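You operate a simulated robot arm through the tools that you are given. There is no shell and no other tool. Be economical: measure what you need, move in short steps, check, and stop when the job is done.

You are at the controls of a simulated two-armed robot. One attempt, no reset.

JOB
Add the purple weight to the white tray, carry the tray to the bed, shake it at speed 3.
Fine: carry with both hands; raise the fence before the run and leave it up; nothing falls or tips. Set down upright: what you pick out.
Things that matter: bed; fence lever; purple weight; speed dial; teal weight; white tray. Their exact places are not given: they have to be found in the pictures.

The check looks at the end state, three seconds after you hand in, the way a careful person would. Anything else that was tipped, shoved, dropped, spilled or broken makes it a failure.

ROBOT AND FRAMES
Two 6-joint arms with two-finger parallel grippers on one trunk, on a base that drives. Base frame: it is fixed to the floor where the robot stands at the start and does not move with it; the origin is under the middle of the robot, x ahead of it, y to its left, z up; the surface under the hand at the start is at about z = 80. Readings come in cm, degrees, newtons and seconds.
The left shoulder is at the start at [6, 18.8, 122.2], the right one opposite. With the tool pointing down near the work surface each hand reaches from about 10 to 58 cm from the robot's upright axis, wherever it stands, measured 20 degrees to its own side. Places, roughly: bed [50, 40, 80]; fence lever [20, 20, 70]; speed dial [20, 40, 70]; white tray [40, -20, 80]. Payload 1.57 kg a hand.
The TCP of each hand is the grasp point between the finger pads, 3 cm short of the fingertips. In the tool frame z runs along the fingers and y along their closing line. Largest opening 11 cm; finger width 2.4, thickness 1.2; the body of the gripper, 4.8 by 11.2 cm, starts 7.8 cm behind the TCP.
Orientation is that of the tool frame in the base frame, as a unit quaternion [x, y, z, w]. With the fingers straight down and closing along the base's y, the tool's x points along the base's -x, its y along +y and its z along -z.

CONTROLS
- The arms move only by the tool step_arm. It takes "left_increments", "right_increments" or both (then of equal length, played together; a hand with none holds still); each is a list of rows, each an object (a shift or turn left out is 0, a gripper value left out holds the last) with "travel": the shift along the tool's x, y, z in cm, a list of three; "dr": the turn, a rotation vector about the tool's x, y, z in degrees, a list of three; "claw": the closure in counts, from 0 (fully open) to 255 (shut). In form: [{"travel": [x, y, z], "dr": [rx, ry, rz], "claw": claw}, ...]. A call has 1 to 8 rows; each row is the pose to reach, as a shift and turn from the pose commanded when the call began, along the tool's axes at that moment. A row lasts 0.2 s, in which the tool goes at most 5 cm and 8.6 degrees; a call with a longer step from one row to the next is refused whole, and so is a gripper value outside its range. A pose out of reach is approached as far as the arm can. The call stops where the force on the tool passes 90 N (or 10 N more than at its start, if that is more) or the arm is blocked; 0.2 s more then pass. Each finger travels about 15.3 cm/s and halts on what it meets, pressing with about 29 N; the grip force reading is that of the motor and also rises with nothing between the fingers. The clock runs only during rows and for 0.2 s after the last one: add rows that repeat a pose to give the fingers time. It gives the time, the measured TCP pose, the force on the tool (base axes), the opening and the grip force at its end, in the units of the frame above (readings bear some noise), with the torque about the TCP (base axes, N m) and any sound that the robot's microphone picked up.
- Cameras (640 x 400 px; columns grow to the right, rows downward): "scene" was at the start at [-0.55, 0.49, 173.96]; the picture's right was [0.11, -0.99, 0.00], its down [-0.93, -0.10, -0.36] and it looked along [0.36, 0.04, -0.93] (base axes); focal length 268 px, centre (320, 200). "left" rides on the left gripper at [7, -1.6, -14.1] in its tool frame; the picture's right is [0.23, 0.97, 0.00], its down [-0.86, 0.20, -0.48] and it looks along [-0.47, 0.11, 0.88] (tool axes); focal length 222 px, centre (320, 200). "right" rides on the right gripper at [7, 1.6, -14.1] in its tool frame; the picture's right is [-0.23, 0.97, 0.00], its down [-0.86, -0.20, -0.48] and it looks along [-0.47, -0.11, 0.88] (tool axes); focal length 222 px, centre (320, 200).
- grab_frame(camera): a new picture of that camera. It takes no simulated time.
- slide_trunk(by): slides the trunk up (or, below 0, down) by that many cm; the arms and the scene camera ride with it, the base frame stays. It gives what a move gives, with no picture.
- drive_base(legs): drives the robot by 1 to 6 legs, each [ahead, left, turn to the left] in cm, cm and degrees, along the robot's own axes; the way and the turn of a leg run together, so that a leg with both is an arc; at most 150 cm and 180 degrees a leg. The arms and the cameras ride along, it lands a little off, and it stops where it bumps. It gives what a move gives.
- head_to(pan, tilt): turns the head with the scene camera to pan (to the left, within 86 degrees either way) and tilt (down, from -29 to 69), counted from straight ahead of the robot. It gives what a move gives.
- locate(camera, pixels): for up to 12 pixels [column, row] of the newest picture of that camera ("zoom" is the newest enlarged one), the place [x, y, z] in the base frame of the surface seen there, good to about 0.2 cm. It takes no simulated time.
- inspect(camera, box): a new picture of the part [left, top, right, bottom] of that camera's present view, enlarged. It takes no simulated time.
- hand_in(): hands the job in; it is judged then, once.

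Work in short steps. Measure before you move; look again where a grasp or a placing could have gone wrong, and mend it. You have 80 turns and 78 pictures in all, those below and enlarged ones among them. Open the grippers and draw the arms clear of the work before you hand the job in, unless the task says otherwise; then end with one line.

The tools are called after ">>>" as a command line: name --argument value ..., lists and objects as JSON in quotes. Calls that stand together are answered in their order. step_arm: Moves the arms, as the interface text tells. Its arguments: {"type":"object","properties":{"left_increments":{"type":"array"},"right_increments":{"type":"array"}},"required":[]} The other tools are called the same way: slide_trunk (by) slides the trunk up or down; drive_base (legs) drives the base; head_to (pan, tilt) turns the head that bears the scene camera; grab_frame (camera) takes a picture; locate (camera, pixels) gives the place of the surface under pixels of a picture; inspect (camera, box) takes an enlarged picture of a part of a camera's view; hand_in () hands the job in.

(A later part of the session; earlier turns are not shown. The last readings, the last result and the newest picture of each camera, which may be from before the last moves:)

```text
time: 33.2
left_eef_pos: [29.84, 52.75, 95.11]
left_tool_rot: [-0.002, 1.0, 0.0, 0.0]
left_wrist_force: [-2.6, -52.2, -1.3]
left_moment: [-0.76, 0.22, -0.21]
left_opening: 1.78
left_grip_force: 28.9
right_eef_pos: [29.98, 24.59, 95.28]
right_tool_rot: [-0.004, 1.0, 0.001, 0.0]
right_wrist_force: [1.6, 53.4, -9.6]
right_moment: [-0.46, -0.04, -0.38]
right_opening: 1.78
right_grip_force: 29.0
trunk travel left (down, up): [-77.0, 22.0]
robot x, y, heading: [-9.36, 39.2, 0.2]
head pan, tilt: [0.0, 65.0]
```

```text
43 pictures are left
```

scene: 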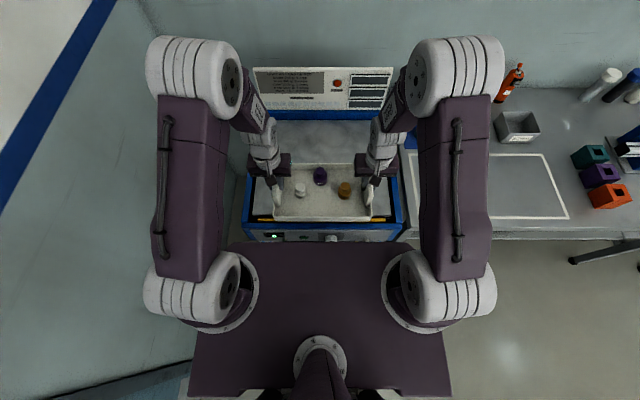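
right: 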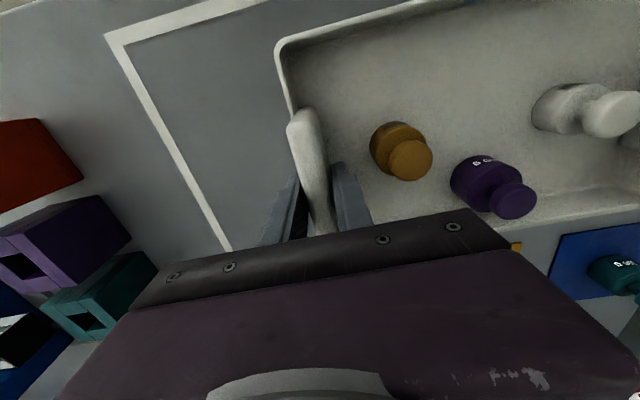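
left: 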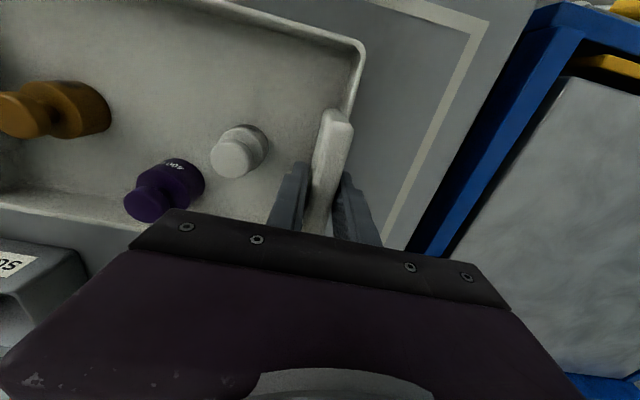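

The tray is over the bed at centre (29.9, 38.7) with the weights upright. I'll ease the sideways pull (53 N) by 0.1 cm each and advance 13.5 cm to the bed's middle.

>>> step_arm --left_increments '[{"travel": [-1, -0.05, 0]}, {"travel": [-3, -0.1, 0]}, {"travel": [-5.2, -0.1, 0]}, {"travel": [-7.5, -0.1, 0]}, {"travel": [-9.8, -0.1, 0]}, {"travel": [-12, -0.1, 0]}, {"travel": [-13.5, -0.1, 0]}, {"travel": [-13.5, -0.1, 0]}]' --right_increments '[{"travel": [-1, 0.05, 0]}, {"travel": [-3, 0.1, 0]}, {"travel": [-5.2, 0.1, 0]}, {"travel": [-7.5, 0.1, 0]}, {"travel": [-9.8, 0.1, 0]}, {"travel": [-12, 0.1, 0]}, {"travel": [-13.5, 0.1, 0]}, {"travel": [-13.5, 0.1, 0]}]'

>>> grab_frame --camera "scene"

```text
time: 35.0
left_eef_pos: [43.23, 52.8, 95.21]
left_tool_rot: [-0.001, 1.0, 0.002, -0.001]
left_wrist_force: [-0.8, 39.6, -5.4]
left_moment: [-0.47, 0.5, -0.07]
left_opening: 1.78
left_grip_force: 29.2
right_eef_pos: [43.52, 24.63, 95.15]
right_tool_rot: [-0.005, 1.0, -0.001, 0.0]
right_wrist_force: [2.5, -38.9, -5.9]
right_moment: [0.26, -0.35, -0.38]
right_opening: 1.79
right_grip_force: 29.4
trunk travel left (down, up): [-77.0, 22.0]
robot x, y, heading: [-8.73, 39.33, 0.5]
head pan, tilt: [0.0, 65.0]
```

```text
42 pictures are left
```

scene: 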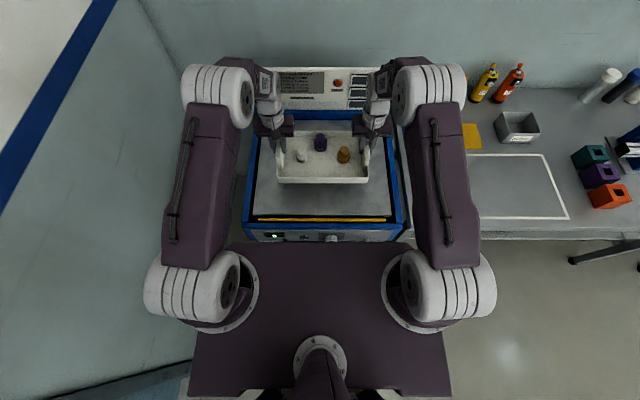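

The tray is over the middle of the bed. I'll lower it to just above contact, which I expect near TCP z 86.95.

>>> step_arm --left_increments '[{"travel": [0, 0.04, 1]}, {"travel": [0, 0.04, 3]}, {"travel": [0, 0.04, 5]}, {"travel": [0, 0.04, 6.5]}, {"travel": [0, 0.04, 7.5]}, {"travel": [0, 0.04, 7.8]}, {"travel": [0, 0.04, 7.8]}]' --right_increments '[{"travel": [0, -0.04, 1]}, {"travel": [0, -0.04, 3]}, {"travel": [0, -0.04, 5]}, {"travel": [0, -0.04, 6.5]}, {"travel": [0, -0.04, 7.5]}, {"travel": [0, -0.04, 7.8]}, {"travel": [0, -0.04, 7.8]}]'

```text
time: 36.6
left_eef_pos: [43.4, 52.91, 87.43]
left_tool_rot: [-0.002, 1.0, 0.0, -0.001]
left_wrist_force: [-1.5, 26.4, -5.0]
left_moment: [-0.19, 0.02, -0.11]
left_opening: 1.79
left_grip_force: 29.8
right_eef_pos: [43.42, 24.81, 87.35]
right_tool_rot: [-0.003, 1.0, 0.001, 0.0]
right_wrist_force: [2.2, -26.4, -7.7]
right_moment: [-0.19, 0.18, -0.39]
right_opening: 1.77
right_grip_force: 29.1
trunk travel left (down, up): [-77.0, 22.0]
robot x, y, heading: [-8.88, 39.14, 0.5]
head pan, tilt: [0.0, 65.0]
```

No contact yet, so I'll keep lowering in small increments.

>>> step_arm --left_increments '[{"travel": [0, 0, 0.2]}, {"travel": [0, 0, 0.4]}, {"travel": [0, 0, 0.4]}]' --right_increments '[{"travel": [0, 0, 0.2]}, {"travel": [0, 0, 0.4]}, {"travel": [0, 0, 0.4]}]'

```text
time: 37.4
left_eef_pos: [43.38, 52.82, 87.15]
left_tool_rot: [0.0, 1.0, 0.001, 0.003]
left_wrist_force: [2.6, 30.9, 19.2]
left_moment: [-0.04, 0.6, -0.39]
left_opening: 1.81
left_grip_force: 29.3
right_eef_pos: [43.37, 24.74, 87.21]
right_tool_rot: [-0.003, 1.0, 0.0, 0.002]
right_wrist_force: [7.1, -28.6, 0.1]
right_moment: [-0.06, 0.97, -0.64]
right_opening: 1.8
right_grip_force: 28.9
trunk travel left (down, up): [-77.0, 22.0]
robot x, y, heading: [-8.72, 39.49, 0.4]
head pan, tilt: [0.0, 65.0]
```

Contact is made on the left (19 N) and the right is unloaded. I'll ease the left up 0.1 and the right down 0.1, then open gently to about 4 cm and lift off.

>>> step_arm --left_increments '[{"travel": [0, 0, -0.1]}, {"travel": [0, 0, -0.1], "claw": 225}, {"travel": [0, 0, -0.1], "claw": 190}, {"travel": [0, 0, -0.1], "claw": 162}, {"travel": [0, 0, -0.1], "claw": 162}, {"travel": [0, 0, -3], "claw": 162}, {"travel": [0, 0, -7]}, {"travel": [0, 0, -11]}]' --right_increments '[{"travel": [0, 0, 0.1]}, {"travel": [0, 0, 0.1], "claw": 225}, {"travel": [0, 0, 0.1], "claw": 190}, {"travel": [0, 0, 0.1], "claw": 162}, {"travel": [0, 0, 0.1], "claw": 162}, {"travel": [0, 0, -3], "claw": 162}, {"travel": [0, 0, -7]}, {"travel": [0, 0, -11]}]'

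>>> grab_frame --camera "scene"

```text
time: 39.2
left_eef_pos: [42.95, 52.73, 98.09]
left_tool_rot: [-0.002, 1.0, 0.0, 0.001]
left_wrist_force: [-0.1, 0.6, 0.0]
left_moment: [-0.01, 0.01, 0.01]
left_opening: 4.01
left_grip_force: 0.1
right_eef_pos: [43.17, 24.84, 98.24]
right_tool_rot: [-0.003, 1.0, -0.001, 0.0]
right_wrist_force: [0.1, -0.2, 0.0]
right_moment: [0.0, -0.02, 0.0]
right_opening: 4.05
right_grip_force: 0.0
trunk travel left (down, up): [-77.0, 22.0]
robot x, y, heading: [-9.15, 39.27, 0.1]
head pan, tilt: [0.0, 65.0]
```

```text
41 pictures are left
```

scene: 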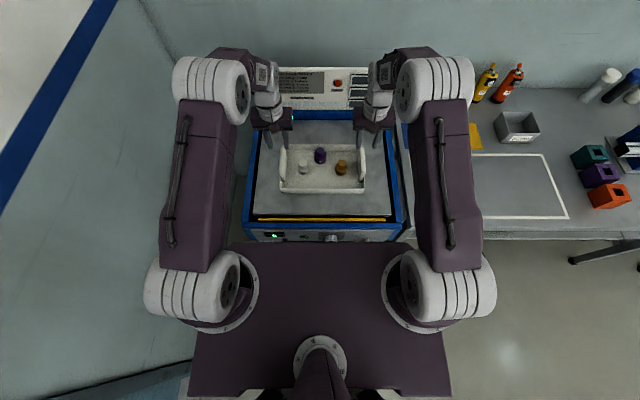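

The tray sits upright in mid-bed with all three weights standing. I'll back off to view the front panel and plan the lever, dial and RUN moves.

>>> drive_base --legs '[[-50, 0, 0]]'

>>> head_to --pan 0 --tilt 45

>>> grab_frame --camera "scene"

```text
time: 42.2
left_eef_pos: [-6.5, 52.66, 98.04]
left_tool_rot: [-0.003, 1.0, 0.0, 0.001]
left_wrist_force: [-0.4, 0.0, -1.1]
left_moment: [0.02, 0.02, 0.0]
left_opening: 4.02
left_grip_force: 0.0
right_eef_pos: [-6.31, 24.58, 98.1]
right_tool_rot: [-0.006, 1.0, 0.0, -0.001]
right_wrist_force: [0.1, -0.4, -0.3]
right_moment: [0.03, 0.0, 0.02]
right_opening: 4.0
right_grip_force: 0.1
trunk travel left (down, up): [-77.0, 22.0]
robot x, y, heading: [-58.79, 39.02, 0.7]
head pan, tilt: [0.0, 65.0]
```

```text
time: 43.0
left_eef_pos: [-6.63, 52.75, 98.05]
left_tool_rot: [-0.003, 1.0, 0.0, 0.0]
left_wrist_force: [-0.9, -0.9, -0.2]
left_moment: [0.02, 0.01, 0.0]
left_opening: 4.01
left_grip_force: 0.1
right_eef_pos: [-6.44, 24.78, 98.15]
right_tool_rot: [-0.006, 1.0, -0.001, 0.0]
right_wrist_force: [-0.3, 0.1, -0.8]
right_moment: [0.03, 0.0, -0.01]
right_opening: 4.02
right_grip_force: 0.0
trunk travel left (down, up): [-77.0, 22.0]
robot x, y, heading: [-58.75, 38.81, 0.5]
head pan, tilt: [0.0, 45.0]
```

```text
40 pictures are left
```

scene: 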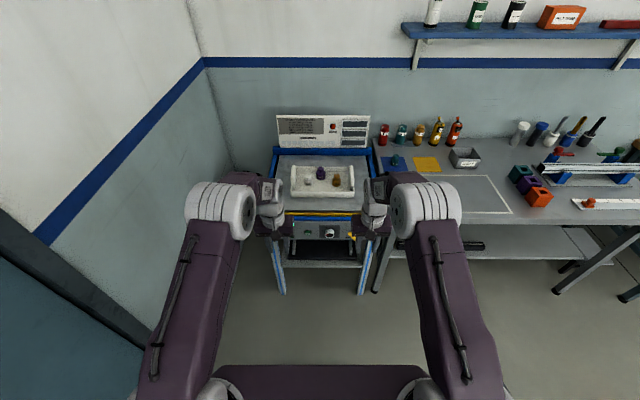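

The front panel is visible between the hands around (275–370, 215–245). I'll enlarge it.

>>> inspect --camera "scene" --box '[285, 205, 375, 265]'

>>> locate --camera "zoom" --pixels '[[320, 183], [290, 170], [230, 180], [320, 120], [200, 150], [100, 180], [480, 200], [470, 215], [350, 180]]'

```text
6.67 times, centred on (330, 235) of scene
```

zoom: 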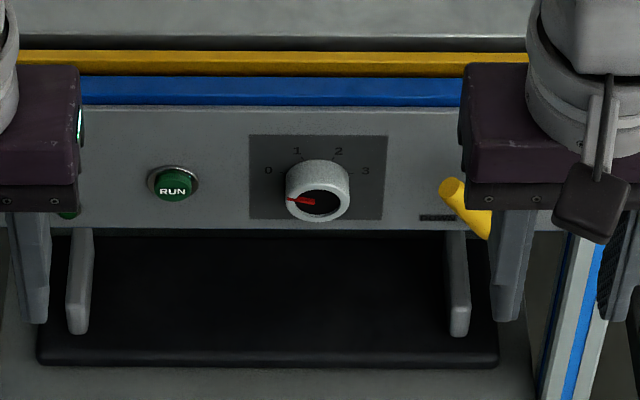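

```text
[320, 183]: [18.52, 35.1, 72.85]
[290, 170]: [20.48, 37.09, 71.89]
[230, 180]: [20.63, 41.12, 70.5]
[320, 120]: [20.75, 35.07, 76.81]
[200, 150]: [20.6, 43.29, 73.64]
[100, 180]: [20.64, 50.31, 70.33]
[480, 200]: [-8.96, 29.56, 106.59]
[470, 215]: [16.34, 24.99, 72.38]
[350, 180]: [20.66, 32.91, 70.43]
```

The dial is centred near (y 35.1, z 71.3) on the panel plane x≈20.6, with RUN at about (y 44.9, z 71). The lever is hidden by the right hand, so I'll move that hand aside and look again.

>>> step_arm --right_increments '[{"travel": [2, -4, 0]}, {"travel": [4, -8, 0]}, {"travel": [6, -12, 0]}, {"travel": [8, -16, 0]}, {"travel": [10, -19, 0]}]'

>>> inspect --camera "scene" --box '[315, 210, 375, 250]'

>>> locate --camera "zoom" --pixels '[[400, 160], [370, 130], [440, 190], [430, 220], [470, 200], [460, 170], [450, 230], [480, 180], [410, 180]]'

```text
time: 44.2
left_eef_pos: [-6.84, 52.55, 98.21]
left_tool_rot: [-0.003, 1.0, 0.0, -0.001]
left_wrist_force: [-0.4, -0.7, -1.2]
left_moment: [-0.01, -0.02, 0.02]
left_opening: 4.0
left_grip_force: 0.1
right_eef_pos: [-16.19, 5.51, 98.18]
right_tool_rot: [-0.006, 1.0, 0.001, 0.001]
right_wrist_force: [0.7, 0.2, 0.7]
right_moment: [0.03, -0.01, -0.02]
right_opening: 4.01
right_grip_force: 0.1
trunk travel left (down, up): [-77.0, 22.0]
robot x, y, heading: [-58.4, 38.82, 1.0]
head pan, tilt: [0.0, 45.0]
```

```text
10.00 times, centred on (345, 230) of scene
```

zoom: 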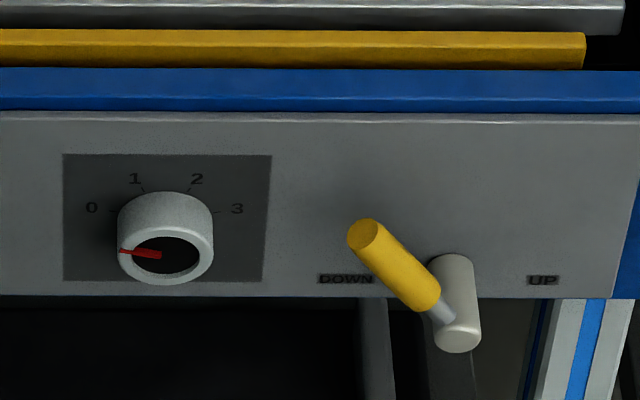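

```text
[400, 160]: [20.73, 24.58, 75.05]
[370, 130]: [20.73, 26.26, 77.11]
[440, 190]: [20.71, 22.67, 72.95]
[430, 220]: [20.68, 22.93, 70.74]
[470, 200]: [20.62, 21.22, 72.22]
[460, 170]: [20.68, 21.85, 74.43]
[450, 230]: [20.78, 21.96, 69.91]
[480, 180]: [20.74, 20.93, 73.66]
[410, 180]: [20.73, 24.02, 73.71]
```

The lever points up-left to "DOWN" and "UP" is on the right, so it must swing clockwise over the top. The dial runs from 0 at the left to 3 at the right. I'll locate both precisely.

>>> locate --camera "zoom" --pixels '[[365, 235], [400, 265], [430, 300], [443, 313], [458, 340], [457, 275], [375, 250], [166, 255], [166, 200], [130, 215], [205, 215], [166, 280]]'

>>> inspect --camera "scene" --box '[318, 220, 348, 240]'

```text
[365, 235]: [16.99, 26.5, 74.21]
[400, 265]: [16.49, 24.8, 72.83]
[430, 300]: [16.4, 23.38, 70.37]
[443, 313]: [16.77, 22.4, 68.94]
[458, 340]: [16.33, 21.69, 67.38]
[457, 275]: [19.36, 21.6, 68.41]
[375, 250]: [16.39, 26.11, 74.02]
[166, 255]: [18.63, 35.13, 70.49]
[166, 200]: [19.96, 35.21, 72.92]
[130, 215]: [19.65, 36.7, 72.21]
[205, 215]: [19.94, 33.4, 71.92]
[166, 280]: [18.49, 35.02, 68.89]
```

```text
16.00 times, centred on (333, 230) of scene
```

zoom: 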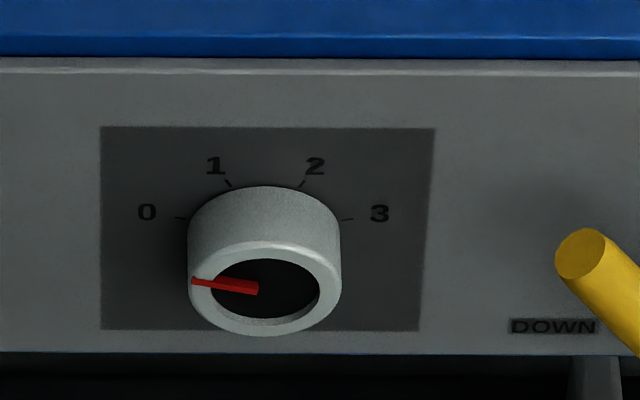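

Lever geometry: pivot (y 21.7, z 67.7), handle tip at (26.4, 74.2), x≈17.3. I'll drive forward so the right hand can come straight down on the +y side of the handle, closed.

>>> drive_base --legs '[[33, 0, -0.8]]'

>>> step_arm --right_increments '[{"travel": [0, 4.5, 0], "claw": 255}, {"travel": [0, 9, 0]}, {"travel": [0, 13.5, 0]}, {"travel": [0, 18, 0]}, {"travel": [0, 22.5, 0]}, {"travel": [0, 24.5, 0]}, {"travel": [0, 24.5, 0]}]'

>>> head_to --pan -10 --tilt 55

>>> grab_frame --camera "scene"

```text
time: 46.4
left_eef_pos: [26.58, 52.51, 98.06]
left_tool_rot: [0.001, 1.0, -0.001, 0.0]
left_wrist_force: [-0.2, 0.0, 0.1]
left_moment: [0.03, -0.02, -0.02]
left_opening: 4.0
left_grip_force: 0.1
right_eef_pos: [16.73, 5.5, 98.25]
right_tool_rot: [-0.002, 1.0, 0.0, 0.001]
right_wrist_force: [0.3, 0.2, 0.0]
right_moment: [-0.01, -0.01, -0.02]
right_opening: 4.04
right_grip_force: 0.1
trunk travel left (down, up): [-77.0, 22.0]
robot x, y, heading: [-25.55, 39.02, 0.4]
head pan, tilt: [0.0, 45.0]
```

```text
time: 48.0
left_eef_pos: [26.65, 52.55, 98.06]
left_tool_rot: [-0.001, 1.0, -0.001, 0.0]
left_wrist_force: [0.4, -0.5, -0.2]
left_moment: [0.0, -0.03, 0.01]
left_opening: 4.01
left_grip_force: 0.1
right_eef_pos: [16.72, 29.91, 98.24]
right_tool_rot: [-0.002, 1.0, 0.0, 0.0]
right_wrist_force: [-0.1, -0.1, 0.2]
right_moment: [0.0, 0.0, -0.04]
right_opening: 0.0
right_grip_force: 21.1
trunk travel left (down, up): [-77.0, 22.0]
robot x, y, heading: [-25.2, 38.87, 0.0]
head pan, tilt: [0.0, 45.0]
```

```text
time: 48.7
left_eef_pos: [26.59, 52.51, 97.96]
left_tool_rot: [0.0, 1.0, 0.0, 0.001]
left_wrist_force: [0.5, 0.7, -0.2]
left_moment: [0.01, -0.02, 0.01]
left_opening: 4.03
left_grip_force: 0.0
right_eef_pos: [16.63, 29.87, 98.16]
right_tool_rot: [-0.003, 1.0, 0.001, 0.0]
right_wrist_force: [0.5, 0.2, 0.5]
right_moment: [-0.04, 0.03, -0.03]
right_opening: 0.0
right_grip_force: 21.2
trunk travel left (down, up): [-77.0, 22.0]
robot x, y, heading: [-25.45, 39.11, 0.2]
head pan, tilt: [-10.0, 55.0]
```

```text
36 pictures are left
```

scene: 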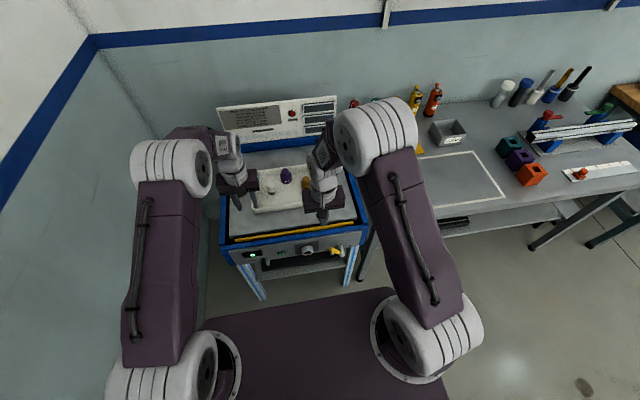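

The hand is at (16.7, 29.9, 98.2), beside the lever's plane. I'll lower it so the fingertips reach z≈70.5 next to the handle.

>>> step_arm --right_increments '[{"travel": [-0.2, 0.2, 4.5]}, {"travel": [-0.2, 0.2, 9]}, {"travel": [-0.2, 0.2, 13.5]}, {"travel": [-0.2, 0.2, 18]}, {"travel": [-0.2, 0.2, 22]}, {"travel": [-0.2, 0.2, 24.6]}, {"travel": [-0.2, 0.2, 24.6]}]'

>>> inspect --camera "scene" --box '[250, 180, 390, 290]'

```text
time: 50.3
left_eef_pos: [26.59, 52.45, 98.06]
left_tool_rot: [0.0, 1.0, 0.0, 0.0]
left_wrist_force: [-0.6, 0.5, 0.3]
left_moment: [-0.01, 0.04, -0.02]
left_opening: 4.03
left_grip_force: 0.1
right_eef_pos: [16.97, 30.02, 73.39]
right_tool_rot: [-0.003, 1.0, 0.001, 0.0]
right_wrist_force: [0.0, 0.2, 1.0]
right_moment: [-0.03, 0.0, 0.0]
right_opening: 0.0
right_grip_force: 21.3
trunk travel left (down, up): [-77.0, 22.0]
robot x, y, heading: [-25.6, 38.8, 0.2]
head pan, tilt: [-10.0, 55.0]
```

```text
3.64 times, centred on (320, 235) of scene
```

zoom: 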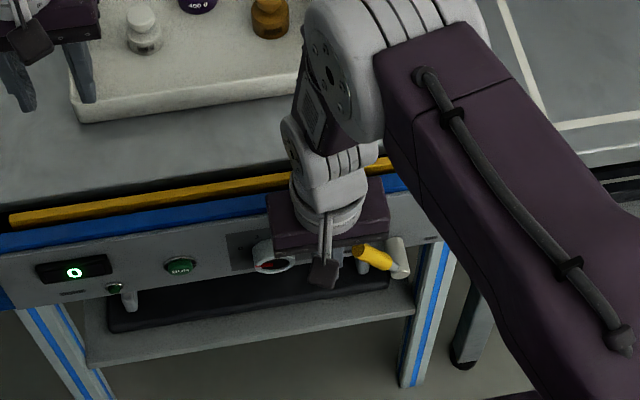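

The finger is beside the handle on its +y side. I'll push toward -y in small rows, watching the force.

>>> step_arm --right_increments '[{"travel": [0, -1.5, 0]}, {"travel": [0, -2.7, 0]}, {"travel": [0, -3.7, 0]}, {"travel": [0, -4.7, 0]}, {"travel": [0, -5.7, 0]}, {"travel": [0, -6.7, 0]}, {"travel": [0, -7.7, 0]}, {"travel": [0, -7.7, 0]}]'

>>> inspect --camera "scene" --box '[250, 180, 390, 290]'

```text
time: 51.4
left_eef_pos: [25.93, 53.02, 98.42]
left_tool_rot: [-0.001, 1.0, -0.002, 0.004]
left_wrist_force: [0.4, -0.2, 0.7]
left_moment: [0.06, -0.01, 0.02]
left_opening: 4.02
left_grip_force: 0.1
right_eef_pos: [17.05, 26.15, 74.42]
right_tool_rot: [-0.005, 1.0, -0.001, 0.01]
right_wrist_force: [-24.3, 26.7, 65.9]
right_moment: [-0.98, -0.24, -0.2]
right_opening: 0.0
right_grip_force: 20.6
trunk travel left (down, up): [-77.0, 22.0]
robot x, y, heading: [-25.5, 39.25, 0.3]
head pan, tilt: [-10.0, 55.0]
stopped in row 5 (right hand): the force on the tool passed its limit at 97 N (the readings are from after the stop); the commanded pose is now the measured one
```

```text
3.64 times, centred on (320, 235) of scene
```

zoom: 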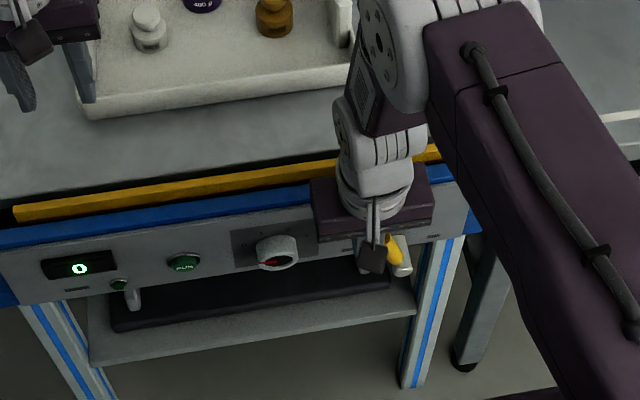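

The push stopped at 97 N, mostly upward, and the lever seems to have rotated partway. I'll look from the right hand camera before continuing.

>>> inspect --camera "scene" --box '[310, 215, 380, 265]'

>>> grab_frame --camera "right"

>>> locate --camera "zoom" --pixels '[[310, 140], [320, 180], [340, 220], [240, 180], [100, 120]]'

```text
8.00 times, centred on (345, 240) of scene
```

zoom: 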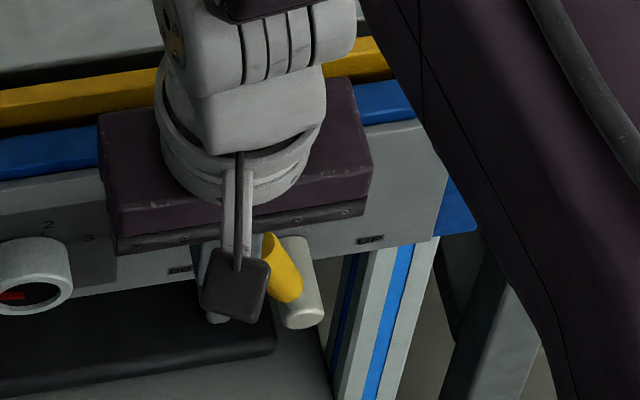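

```text
32 pictures are left
```

right: 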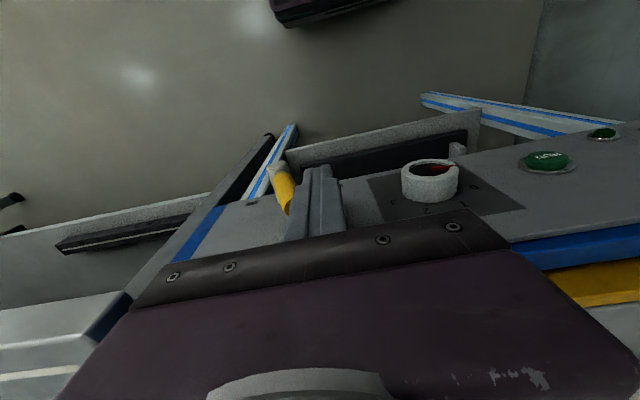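

```text
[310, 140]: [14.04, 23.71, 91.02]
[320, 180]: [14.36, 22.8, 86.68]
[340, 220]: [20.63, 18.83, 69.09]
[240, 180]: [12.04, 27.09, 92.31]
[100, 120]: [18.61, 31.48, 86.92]
```

The wrench places the contact at the finger's right face near the handle tip, so the tip is catching on the stepped finger as it rises. The lever has turned about 19° so far. I'll follow the tip's arc instead, pushing -y while rising slightly.

>>> step_arm --right_increments '[{"travel": [0, -0.3, -0.5]}, {"travel": [0, -1.0, -0.8]}, {"travel": [0, -1.7, -1.0]}, {"travel": [0, -2.4, -1.2]}, {"travel": [0, -3.2, -1.3]}, {"travel": [0, -3.2, -1.3]}]'

>>> inspect --camera "scene" --box '[290, 205, 390, 270]'

```text
time: 52.8
left_eef_pos: [26.55, 52.65, 98.02]
left_tool_rot: [-0.001, 1.0, 0.0, 0.0]
left_wrist_force: [0.1, 0.2, 0.0]
left_moment: [0.0, 0.0, 0.01]
left_opening: 4.01
left_grip_force: 0.1
right_eef_pos: [17.42, 22.47, 75.34]
right_tool_rot: [-0.003, 1.0, 0.001, 0.007]
right_wrist_force: [-0.6, 0.5, -0.7]
right_moment: [-0.02, 0.0, 0.02]
right_opening: 0.0
right_grip_force: 21.2
trunk travel left (down, up): [-77.0, 22.0]
robot x, y, heading: [-25.57, 38.9, 0.3]
head pan, tilt: [-10.0, 55.0]
```

```text
6.15 times, centred on (340, 238) of scene
```

zoom: 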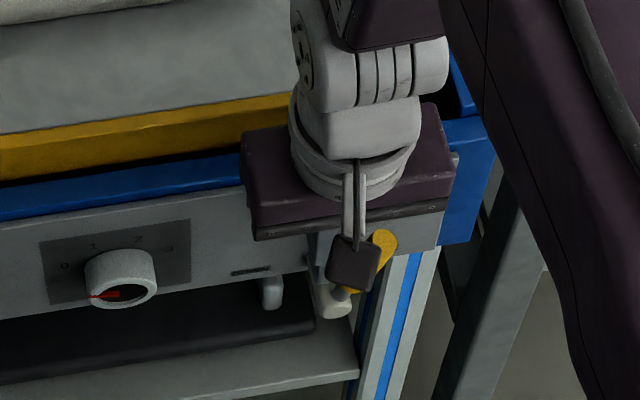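

The lever has snapped over to the right, the fence is up, and the force is zero. I'll slide the hand back +y, then up, and look.

>>> step_arm --right_increments '[{"travel": [0.5, 2, 0]}, {"travel": [0.5, 2, -4.5]}, {"travel": [0.5, 2, -9]}, {"travel": [0.5, 2, -13.5]}, {"travel": [0.5, 2, -18]}, {"travel": [1, -2, -21]}, {"travel": [3, -6, -22]}]'

>>> inspect --camera "scene" --box '[210, 150, 390, 290]'

```text
refused: row 6 steps farther than a row can; nothing moved
```

```text
2.86 times, centred on (300, 220) of scene
```

zoom: 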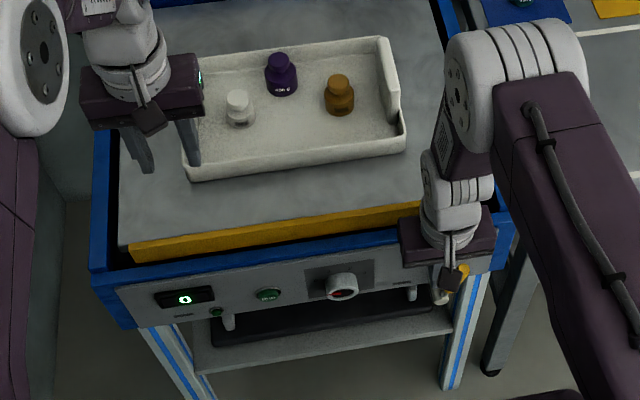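

The fence is clearly higher along the bed's front. The retreat was refused for a step that was too long, so I'll reissue it with shorter ones.

>>> step_arm --right_increments '[{"travel": [0.5, 2, 0]}, {"travel": [0.5, 2, -4.5]}, {"travel": [0.5, 2, -9]}, {"travel": [0.5, 2, -13.5]}, {"travel": [0.5, 2, -18]}, {"travel": [1, -1, -20]}, {"travel": [2, -5, -21]}]'

>>> inspect --camera "scene" --box '[260, 210, 390, 290]'

>>> locate --camera "zoom" --pixels '[[200, 110], [520, 170], [540, 205], [390, 160], [390, 190], [370, 185], [180, 190], [100, 150], [420, 180]]'

```text
time: 54.4
left_eef_pos: [26.62, 52.51, 98.14]
left_tool_rot: [-0.001, 1.0, 0.002, 0.001]
left_wrist_force: [-1.1, -0.5, 0.7]
left_moment: [-0.02, 0.01, 0.05]
left_opening: 3.99
left_grip_force: 0.0
right_eef_pos: [15.17, 17.31, 95.98]
right_tool_rot: [-0.005, 1.0, 0.001, 0.007]
right_wrist_force: [-0.1, -0.4, 0.3]
right_moment: [0.0, 0.04, 0.0]
right_opening: 0.0
right_grip_force: 21.7
trunk travel left (down, up): [-77.0, 22.0]
robot x, y, heading: [-25.74, 38.87, 0.3]
head pan, tilt: [-10.0, 55.0]
```

```text
4.92 times, centred on (325, 250) of scene
```

zoom: 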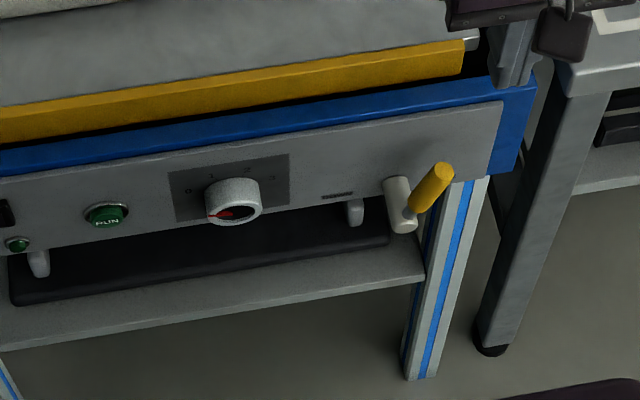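

```text
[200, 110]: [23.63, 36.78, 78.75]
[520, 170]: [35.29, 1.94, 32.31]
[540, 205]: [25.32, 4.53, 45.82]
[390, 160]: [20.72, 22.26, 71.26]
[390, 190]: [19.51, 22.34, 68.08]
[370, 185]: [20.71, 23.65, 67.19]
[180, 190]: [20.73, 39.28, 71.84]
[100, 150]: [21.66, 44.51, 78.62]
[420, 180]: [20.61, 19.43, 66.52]
```

The fence is up and the lever rests at UP. Next is the dial (axis along x at y 35.1, z≈70.9, radius ~2.1, front at x 18.5), which needs about 150° clockwise. I'll back off and lower the trunk so the right hand can point horizontally at the panel.

>>> drive_base --legs '[[-22, 8, 0]]'

>>> slide_trunk --by -20

>>> step_arm --left_increments '[{"travel": [3, 0, -3]}, {"travel": [6, 0, -6]}, {"travel": [9, 0, -9]}, {"travel": [12, 0, -12]}, {"travel": [12, 0, -12]}, {"travel": [12, 0, -12]}]' --right_increments '[{"dr": [0, -8.5, 0]}, {"dr": [0, -17, 0]}, {"dr": [0, -25.5, 0]}, {"dr": [0, -34, 0]}, {"dr": [0, -42.5, 0]}, {"dr": [0, -45, 0]}]'

```text
time: 56.1
left_eef_pos: [4.48, 60.72, 98.0]
left_tool_rot: [-0.002, 1.0, -0.001, 0.001]
left_wrist_force: [-0.5, 0.2, -0.3]
left_moment: [-0.01, 0.01, 0.0]
left_opening: 4.02
left_grip_force: 0.1
right_eef_pos: [-6.86, 25.39, 96.02]
right_tool_rot: [-0.005, 1.0, 0.002, 0.007]
right_wrist_force: [0.2, -0.4, 0.3]
right_moment: [0.0, 0.01, 0.02]
right_opening: 0.0
right_grip_force: 20.9
trunk travel left (down, up): [-77.0, 22.0]
robot x, y, heading: [-47.82, 47.13, 0.2]
head pan, tilt: [-10.0, 55.0]
```

```text
time: 58.3
left_eef_pos: [4.43, 60.68, 78.22]
left_tool_rot: [-0.001, 1.0, 0.0, 0.0]
left_wrist_force: [-0.1, 0.0, -0.3]
left_moment: [0.03, 0.01, -0.04]
left_opening: 4.01
left_grip_force: 0.0
right_eef_pos: [-6.84, 25.3, 76.06]
right_tool_rot: [-0.004, 1.0, 0.002, 0.007]
right_wrist_force: [-0.6, -0.1, -0.1]
right_moment: [-0.02, 0.01, 0.01]
right_opening: 0.03
right_grip_force: 21.0
trunk travel left (down, up): [-57.0, 42.0]
robot x, y, heading: [-47.7, 46.72, 0.2]
head pan, tilt: [-10.0, 55.0]
```

```text
time: 59.7
left_eef_pos: [-7.29, 60.82, 90.21]
left_tool_rot: [-0.001, 1.0, 0.0, 0.002]
left_wrist_force: [-1.0, -0.2, 1.0]
left_moment: [0.0, -0.02, 0.0]
left_opening: 4.03
left_grip_force: 0.2
right_eef_pos: [-4.08, 24.51, 79.89]
right_tool_rot: [-0.004, 0.925, 0.004, 0.38]
right_wrist_force: [0.0, -0.2, 0.3]
right_moment: [-0.02, 0.01, -0.01]
right_opening: 0.0
right_grip_force: 21.1
right hand out of reach, approached as far as the arm can: row 2, 5, 6
trunk travel left (down, up): [-57.0, 42.0]
robot x, y, heading: [-47.88, 47.38, 0.3]
head pan, tilt: [-10.0, 55.0]
```

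Pitched 45°, but the wrist is cramped near the body. I'll move the hand forward about 12 cm while finishing the pitch to horizontal.

>>> step_arm --right_increments '[{"travel": [-3, 0, 3]}, {"travel": [-6, 0, 6], "dr": [0, -8, 0]}, {"travel": [-8.5, 0, 8.5], "dr": [0, -16, 0]}, {"travel": [-8.5, 0, 8.5], "dr": [0, -24, 0]}, {"travel": [-8.5, 0, 8.5], "dr": [0, -32, 0]}, {"travel": [-8.5, 0, 8.5], "dr": [0, -40, 0]}, {"travel": [-8.5, 0, 8.5], "dr": [0, -45, 0]}, {"travel": [-8.5, 0, 8.5], "dr": [0, -45, 0]}]'

>>> grab_frame --camera "scene"

>>> grab_frame --camera "right"

```text
time: 61.5
left_eef_pos: [-7.34, 60.71, 90.06]
left_tool_rot: [-0.001, 1.0, -0.001, 0.0]
left_wrist_force: [0.3, -0.8, -0.5]
left_moment: [0.01, -0.01, 0.02]
left_opening: 4.01
left_grip_force: 0.1
right_eef_pos: [28.64, 22.62, 85.33]
right_tool_rot: [-0.002, 0.703, 0.004, 0.711]
right_wrist_force: [0.0, 0.3, -0.1]
right_moment: [0.02, 0.0, 0.0]
right_opening: 0.02
right_grip_force: 21.0
right hand out of reach, approached as far as the arm can: row 3, 4, 5, 6, 7, 8
trunk travel left (down, up): [-57.0, 42.0]
robot x, y, heading: [-47.83, 47.38, 0.3]
head pan, tilt: [-10.0, 55.0]
```

```text
28 pictures are left
```

scene: 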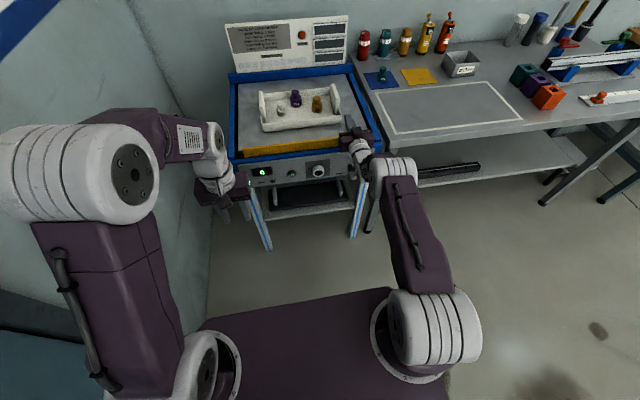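

```text
27 pictures are left
```

right: 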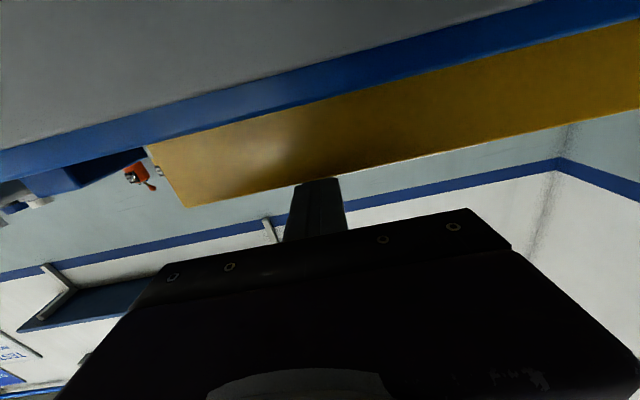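

The arm stretched forward to (28.6, 22.6, 85.3), horizontal, above the fence and touching nothing. This extended shape suits the panel, so I'll back the base straight off and then lower the trunk to the dial's height.

>>> drive_base --legs '[[-24, 0, 0]]'

>>> slide_trunk --by -14.3

>>> step_arm --right_increments '[{"travel": [0, 0, 0]}]'

>>> grab_frame --camera "scene"

```text
time: 63.3
left_eef_pos: [-31.12, 60.88, 90.14]
left_tool_rot: [-0.004, 1.0, 0.0, 0.001]
left_wrist_force: [0.9, 0.5, 0.2]
left_moment: [-0.01, -0.01, 0.0]
left_opening: 4.03
left_grip_force: 0.1
right_eef_pos: [4.94, 22.83, 85.38]
right_tool_rot: [-0.004, 0.703, 0.006, 0.711]
right_wrist_force: [-0.5, -0.2, 1.1]
right_moment: [-0.01, 0.0, 0.0]
right_opening: 0.0
right_grip_force: 21.4
trunk travel left (down, up): [-57.0, 42.0]
robot x, y, heading: [-71.64, 47.14, 0.7]
head pan, tilt: [-10.0, 55.0]
```

```text
time: 65.0
left_eef_pos: [-31.16, 60.71, 75.87]
left_tool_rot: [-0.004, 1.0, 0.0, 0.0]
left_wrist_force: [0.7, 0.0, 0.6]
left_moment: [0.01, -0.01, 0.02]
left_opening: 4.02
left_grip_force: 0.0
right_eef_pos: [5.04, 22.91, 71.04]
right_tool_rot: [-0.004, 0.703, 0.005, 0.711]
right_wrist_force: [0.9, 1.2, -0.5]
right_moment: [0.02, -0.01, 0.03]
right_opening: 0.0
right_grip_force: 21.5
trunk travel left (down, up): [-42.7, 56.3]
robot x, y, heading: [-71.35, 47.14, 0.5]
head pan, tilt: [-10.0, 55.0]
```

```text
time: 65.4
left_eef_pos: [-31.13, 60.77, 75.74]
left_tool_rot: [-0.005, 1.0, 0.0, 0.001]
left_wrist_force: [-0.2, -0.4, 0.3]
left_moment: [0.03, 0.0, 0.04]
left_opening: 4.04
left_grip_force: 0.0
right_eef_pos: [5.02, 22.84, 71.0]
right_tool_rot: [-0.005, 0.703, 0.006, 0.711]
right_wrist_force: [-0.8, 0.4, -0.6]
right_moment: [0.01, -0.02, 0.01]
right_opening: 0.0
right_grip_force: 21.7
trunk travel left (down, up): [-42.7, 56.3]
robot x, y, heading: [-71.41, 46.93, 0.8]
head pan, tilt: [-10.0, 55.0]
```

```text
26 pictures are left
```

scene: 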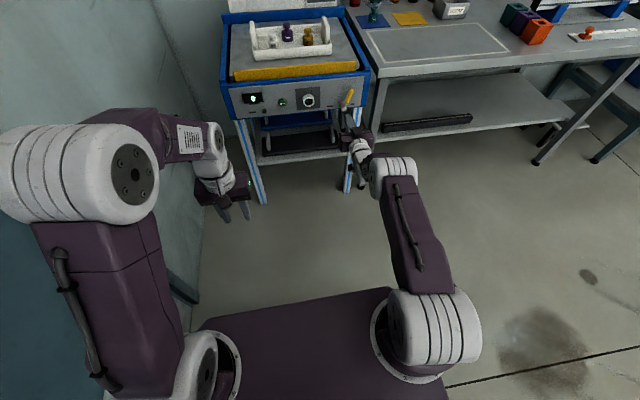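

The arm is steady, horizontal at (5, 22.8, 71). I'll open the fingers to about 6 cm and shift +y to the dial's axis while pre-rotating the roll by -60°, so the full turn stays within the wrist's range.

>>> step_arm --right_increments '[{"travel": [0, 1.7, 0], "dr": [0, 0, -8], "claw": 110}, {"travel": [0, 3.4, 0], "dr": [0, 0, -16]}, {"travel": [0, 5.1, 0], "dr": [0, 0, -24]}, {"travel": [0, 6.8, 0], "dr": [0, 0, -32]}, {"travel": [0, 8.5, 0], "dr": [0, 0, -40]}, {"travel": [0, 10.2, 0], "dr": [0, 0, -48]}, {"travel": [0, 12.2, 0], "dr": [0, 0, -56]}, {"travel": [0, 12.2, 0], "dr": [0, 0, -60]}]'

>>> grab_frame --camera "right"

>>> inspect --camera "scene" --box '[220, 50, 420, 190]'

```text
time: 67.2
left_eef_pos: [-31.1, 60.79, 75.85]
left_tool_rot: [-0.004, 1.0, 0.001, 0.0]
left_wrist_force: [-0.2, 0.4, 0.8]
left_moment: [0.0, 0.05, 0.01]
left_opening: 4.01
left_grip_force: 0.0
right_eef_pos: [4.89, 34.94, 71.05]
right_tool_rot: [-0.356, 0.606, -0.351, 0.619]
right_wrist_force: [0.3, 0.2, 0.3]
right_moment: [-0.03, 0.02, 0.02]
right_opening: 6.25
right_grip_force: 0.1
right hand out of reach, approached as far as the arm can: row 3, 4, 5
trunk travel left (down, up): [-42.7, 56.3]
robot x, y, heading: [-71.15, 47.02, 0.7]
head pan, tilt: [-10.0, 55.0]
```

```text
25 pictures are left
```

right: 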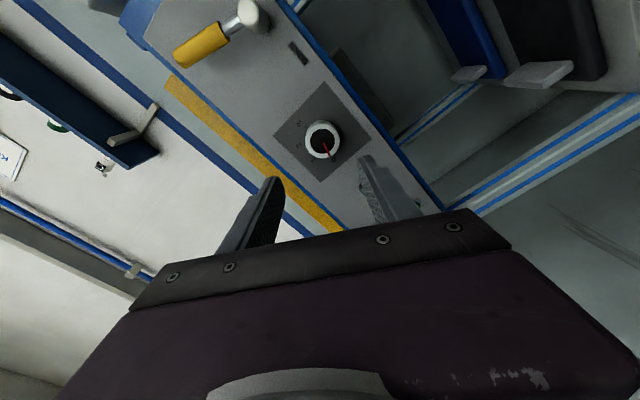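

```text
2.86 times, centred on (320, 120) of scene
```

zoom: 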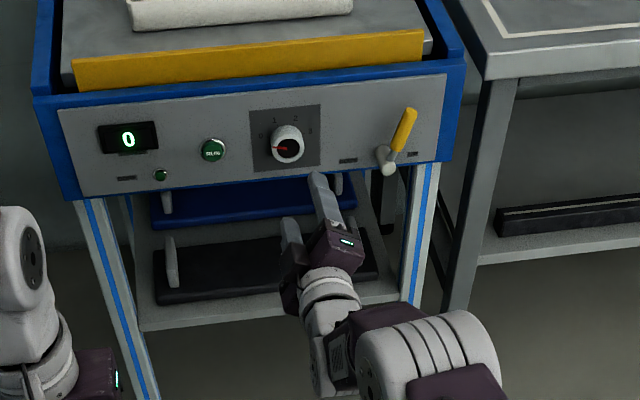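

The hand faces the panel and the knob shows at (323,140); the tool axis should meet it at (320,145). I'll measure the knob's face for fine alignment.

>>> inspect --camera "right" --box '[270, 90, 380, 190]'

>>> locate --camera "right" --pixels '[[323, 140], [308, 140], [338, 140], [323, 125], [323, 156], [275, 135], [372, 133], [323, 85], [325, 178], [300, 205]]'

```text
4.00 times, centred on (325, 140) of right
```

zoom: 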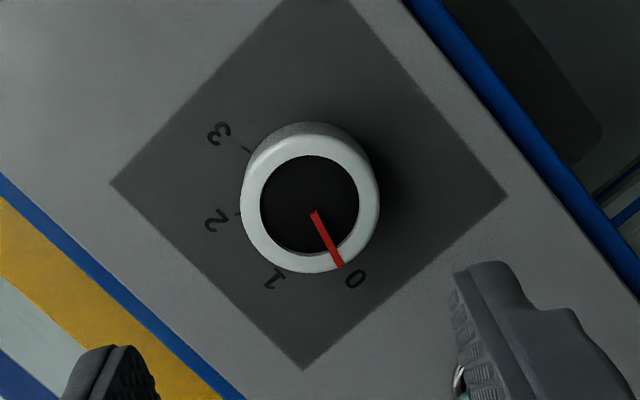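

```text
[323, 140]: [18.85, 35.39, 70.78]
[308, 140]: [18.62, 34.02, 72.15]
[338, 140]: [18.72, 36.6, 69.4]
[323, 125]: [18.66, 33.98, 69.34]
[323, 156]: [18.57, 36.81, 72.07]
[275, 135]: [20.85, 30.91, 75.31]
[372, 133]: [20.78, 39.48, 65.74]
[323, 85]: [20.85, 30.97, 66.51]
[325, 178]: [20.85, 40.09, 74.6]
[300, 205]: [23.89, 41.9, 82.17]
```

Knob face centre is (35.35, 70.75). I'll apply a 0.5 cm correction along the closing line, advance so the fingertips reach x≈20.3 (the panel is at 20.8), and close.

>>> step_arm --right_increments '[{"travel": [0.03, 0.5, 3]}, {"travel": [0.03, 0.5, 6.5]}, {"travel": [0.03, 0.5, 10]}, {"travel": [0.03, 0.5, 12.3]}, {"travel": [0.03, 0.5, 12.3]}, {"travel": [0.03, 0.5, 12.3], "claw": 200}, {"travel": [0.03, 0.5, 12.3], "claw": 200}, {"travel": [0.03, 0.5, 12.3], "claw": 200}]'

>>> grab_frame --camera "right"

```text
time: 69.0
left_eef_pos: [-31.15, 60.84, 75.76]
left_tool_rot: [-0.004, 1.0, 0.0, 0.0]
left_wrist_force: [0.0, -0.8, 0.4]
left_moment: [-0.01, 0.01, -0.02]
left_opening: 4.03
left_grip_force: 0.1
right_eef_pos: [9.31, 36.0, 71.67]
right_tool_rot: [-0.355, 0.607, -0.351, 0.619]
right_wrist_force: [-0.6, -0.7, -0.1]
right_moment: [-0.01, -0.01, 0.0]
right_opening: 2.36
right_grip_force: 0.1
right hand out of reach, approached as far as the arm can: row 2, 3, 4, 5, 6, 7, 8
trunk travel left (down, up): [-42.7, 56.3]
robot x, y, heading: [-71.35, 46.99, 0.6]
head pan, tilt: [-10.0, 55.0]
```

```text
22 pictures are left
```

right: 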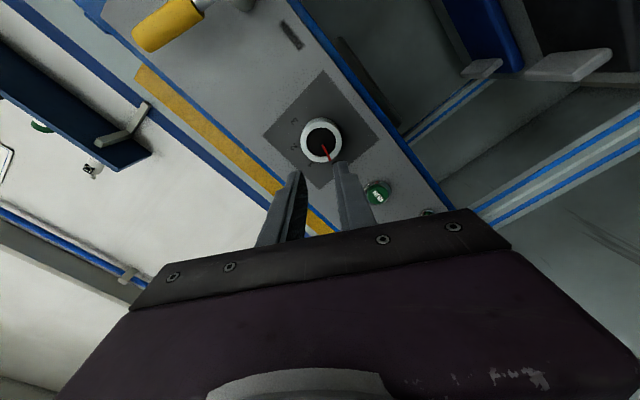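

The arm ran out of reach at x 9.3, 6 cm short of the knob, and the early close touched nothing. I'll nudge the base forward, retract and reopen the hand, then drive in further so the reach is comfortable.

>>> drive_base --legs '[[3, 0, 0]]'

>>> step_arm --right_increments '[{"travel": [0, 0, -3], "claw": 110}, {"travel": [0, 0, -6]}, {"travel": [0, 0, -9]}, {"travel": [0, 0, -9]}]'

>>> drive_base --legs '[[9, 0, -0.5]]'

>>> inspect --camera "right" --box '[220, 60, 420, 220]'

```text
time: 69.8
left_eef_pos: [-28.0, 60.97, 75.7]
left_tool_rot: [-0.005, 1.0, 0.0, -0.001]
left_wrist_force: [-0.5, 0.8, -0.8]
left_moment: [-0.01, -0.02, -0.03]
left_opening: 4.02
left_grip_force: 0.0
right_eef_pos: [12.55, 36.11, 71.48]
right_tool_rot: [-0.356, 0.607, -0.35, 0.618]
right_wrist_force: [1.1, 0.1, -0.7]
right_moment: [0.01, -0.04, 0.01]
right_opening: 2.37
right_grip_force: 0.0
trunk travel left (down, up): [-42.7, 56.3]
robot x, y, heading: [-68.18, 46.86, 0.5]
head pan, tilt: [-10.0, 55.0]
```

```text
time: 70.8
left_eef_pos: [-28.09, 60.89, 75.76]
left_tool_rot: [-0.005, 1.0, 0.0, 0.001]
left_wrist_force: [0.1, 0.4, 0.0]
left_moment: [0.02, -0.03, -0.02]
left_opening: 4.02
left_grip_force: 0.1
right_eef_pos: [7.79, 36.02, 71.62]
right_tool_rot: [-0.355, 0.606, -0.35, 0.619]
right_wrist_force: [0.3, -0.2, -0.6]
right_moment: [-0.02, -0.01, -0.01]
right_opening: 6.26
right_grip_force: 0.0
right hand out of reach, approached as far as the arm can: row 2, 3, 4
trunk travel left (down, up): [-42.7, 56.3]
robot x, y, heading: [-68.61, 46.78, 1.0]
head pan, tilt: [-10.0, 55.0]
```

```text
time: 71.9
left_eef_pos: [-18.98, 60.59, 75.83]
left_tool_rot: [0.0, 1.0, 0.001, 0.0]
left_wrist_force: [0.7, -0.3, 0.3]
left_moment: [0.02, 0.01, 0.08]
left_opening: 3.99
left_grip_force: 0.0
right_eef_pos: [16.61, 35.31, 71.52]
right_tool_rot: [-0.353, 0.609, -0.352, 0.617]
right_wrist_force: [-1.1, 0.1, -0.7]
right_moment: [0.02, -0.03, -0.02]
right_opening: 6.23
right_grip_force: 0.0
trunk travel left (down, up): [-42.7, 56.3]
robot x, y, heading: [-59.09, 46.98, 0.0]
head pan, tilt: [-10.0, 55.0]
```

```text
2.50 times, centred on (320, 140) of right
```

zoom: 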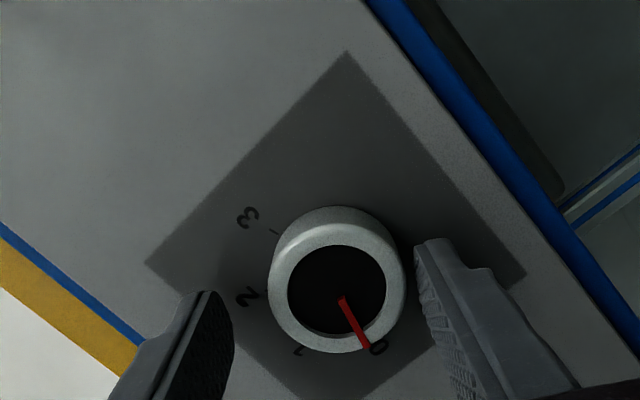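

The hand is now at x 16.6 with the open fingers around the knob, 0.77 cm too high. I'll correct the offset first, then advance 0.7 cm.

>>> step_arm --right_increments '[{"travel": [0.2, 0.35, 0]}, {"travel": [0.38, 0.66, 0]}, {"travel": [0.38, 0.66, 0.7]}, {"travel": [0.38, 0.66, 0.7]}]'

>>> inspect --camera "right" --box '[220, 80, 420, 230]'

```text
time: 72.9
left_eef_pos: [-19.12, 60.55, 75.77]
left_tool_rot: [0.001, 1.0, 0.0, 0.0]
left_wrist_force: [0.2, 0.1, 0.5]
left_moment: [0.0, 0.01, -0.01]
left_opening: 4.0
left_grip_force: 0.0
right_eef_pos: [17.38, 35.21, 70.94]
right_tool_rot: [-0.352, 0.609, -0.353, 0.617]
right_wrist_force: [-0.1, -0.4, -0.5]
right_moment: [-0.02, -0.02, -0.01]
right_opening: 6.27
right_grip_force: 0.0
trunk travel left (down, up): [-42.7, 56.3]
robot x, y, heading: [-59.46, 47.01, -0.2]
head pan, tilt: [-10.0, 55.0]
```

```text
2.67 times, centred on (320, 155) of right
```

zoom: 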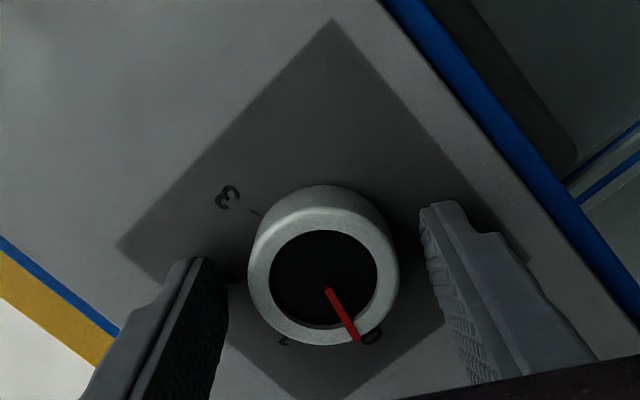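

The knob is centred between the fingers. I'll close on it and turn about 40° clockwise (positive about tool z).

>>> step_arm --right_increments '[{"claw": 190}, {"claw": 190}, {"claw": 190}, {"dr": [0, 0, 8]}, {"dr": [0, 0, 16]}, {"dr": [0, 0, 24]}, {"dr": [0, 0, 32]}, {"dr": [0, 0, 40]}]'

>>> inspect --camera "right" --box '[220, 80, 420, 230]'

```text
time: 74.7
left_eef_pos: [-19.01, 60.57, 75.79]
left_tool_rot: [0.001, 1.0, 0.0, 0.0]
left_wrist_force: [-0.5, -0.4, -0.2]
left_moment: [-0.04, -0.02, 0.01]
left_opening: 4.04
left_grip_force: 0.0
right_eef_pos: [17.24, 35.38, 70.84]
right_tool_rot: [-0.122, 0.693, -0.121, 0.7]
right_wrist_force: [-3.1, 4.4, -2.8]
right_moment: [0.01, 0.69, -0.44]
right_opening: 4.35
right_grip_force: 45.7
trunk travel left (down, up): [-42.7, 56.3]
robot x, y, heading: [-59.5, 46.97, 0.2]
head pan, tilt: [-10.0, 55.0]
```

```text
2.67 times, centred on (320, 155) of right
```

zoom: 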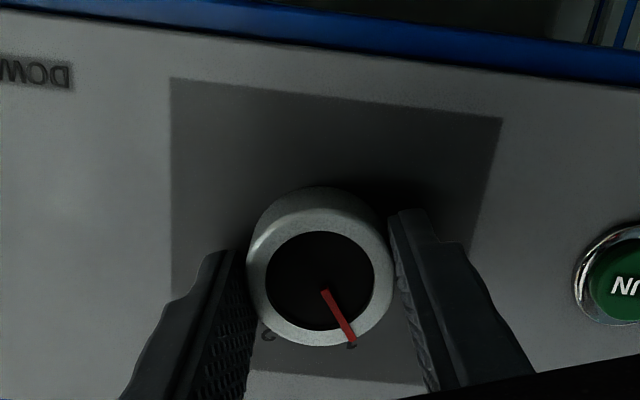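

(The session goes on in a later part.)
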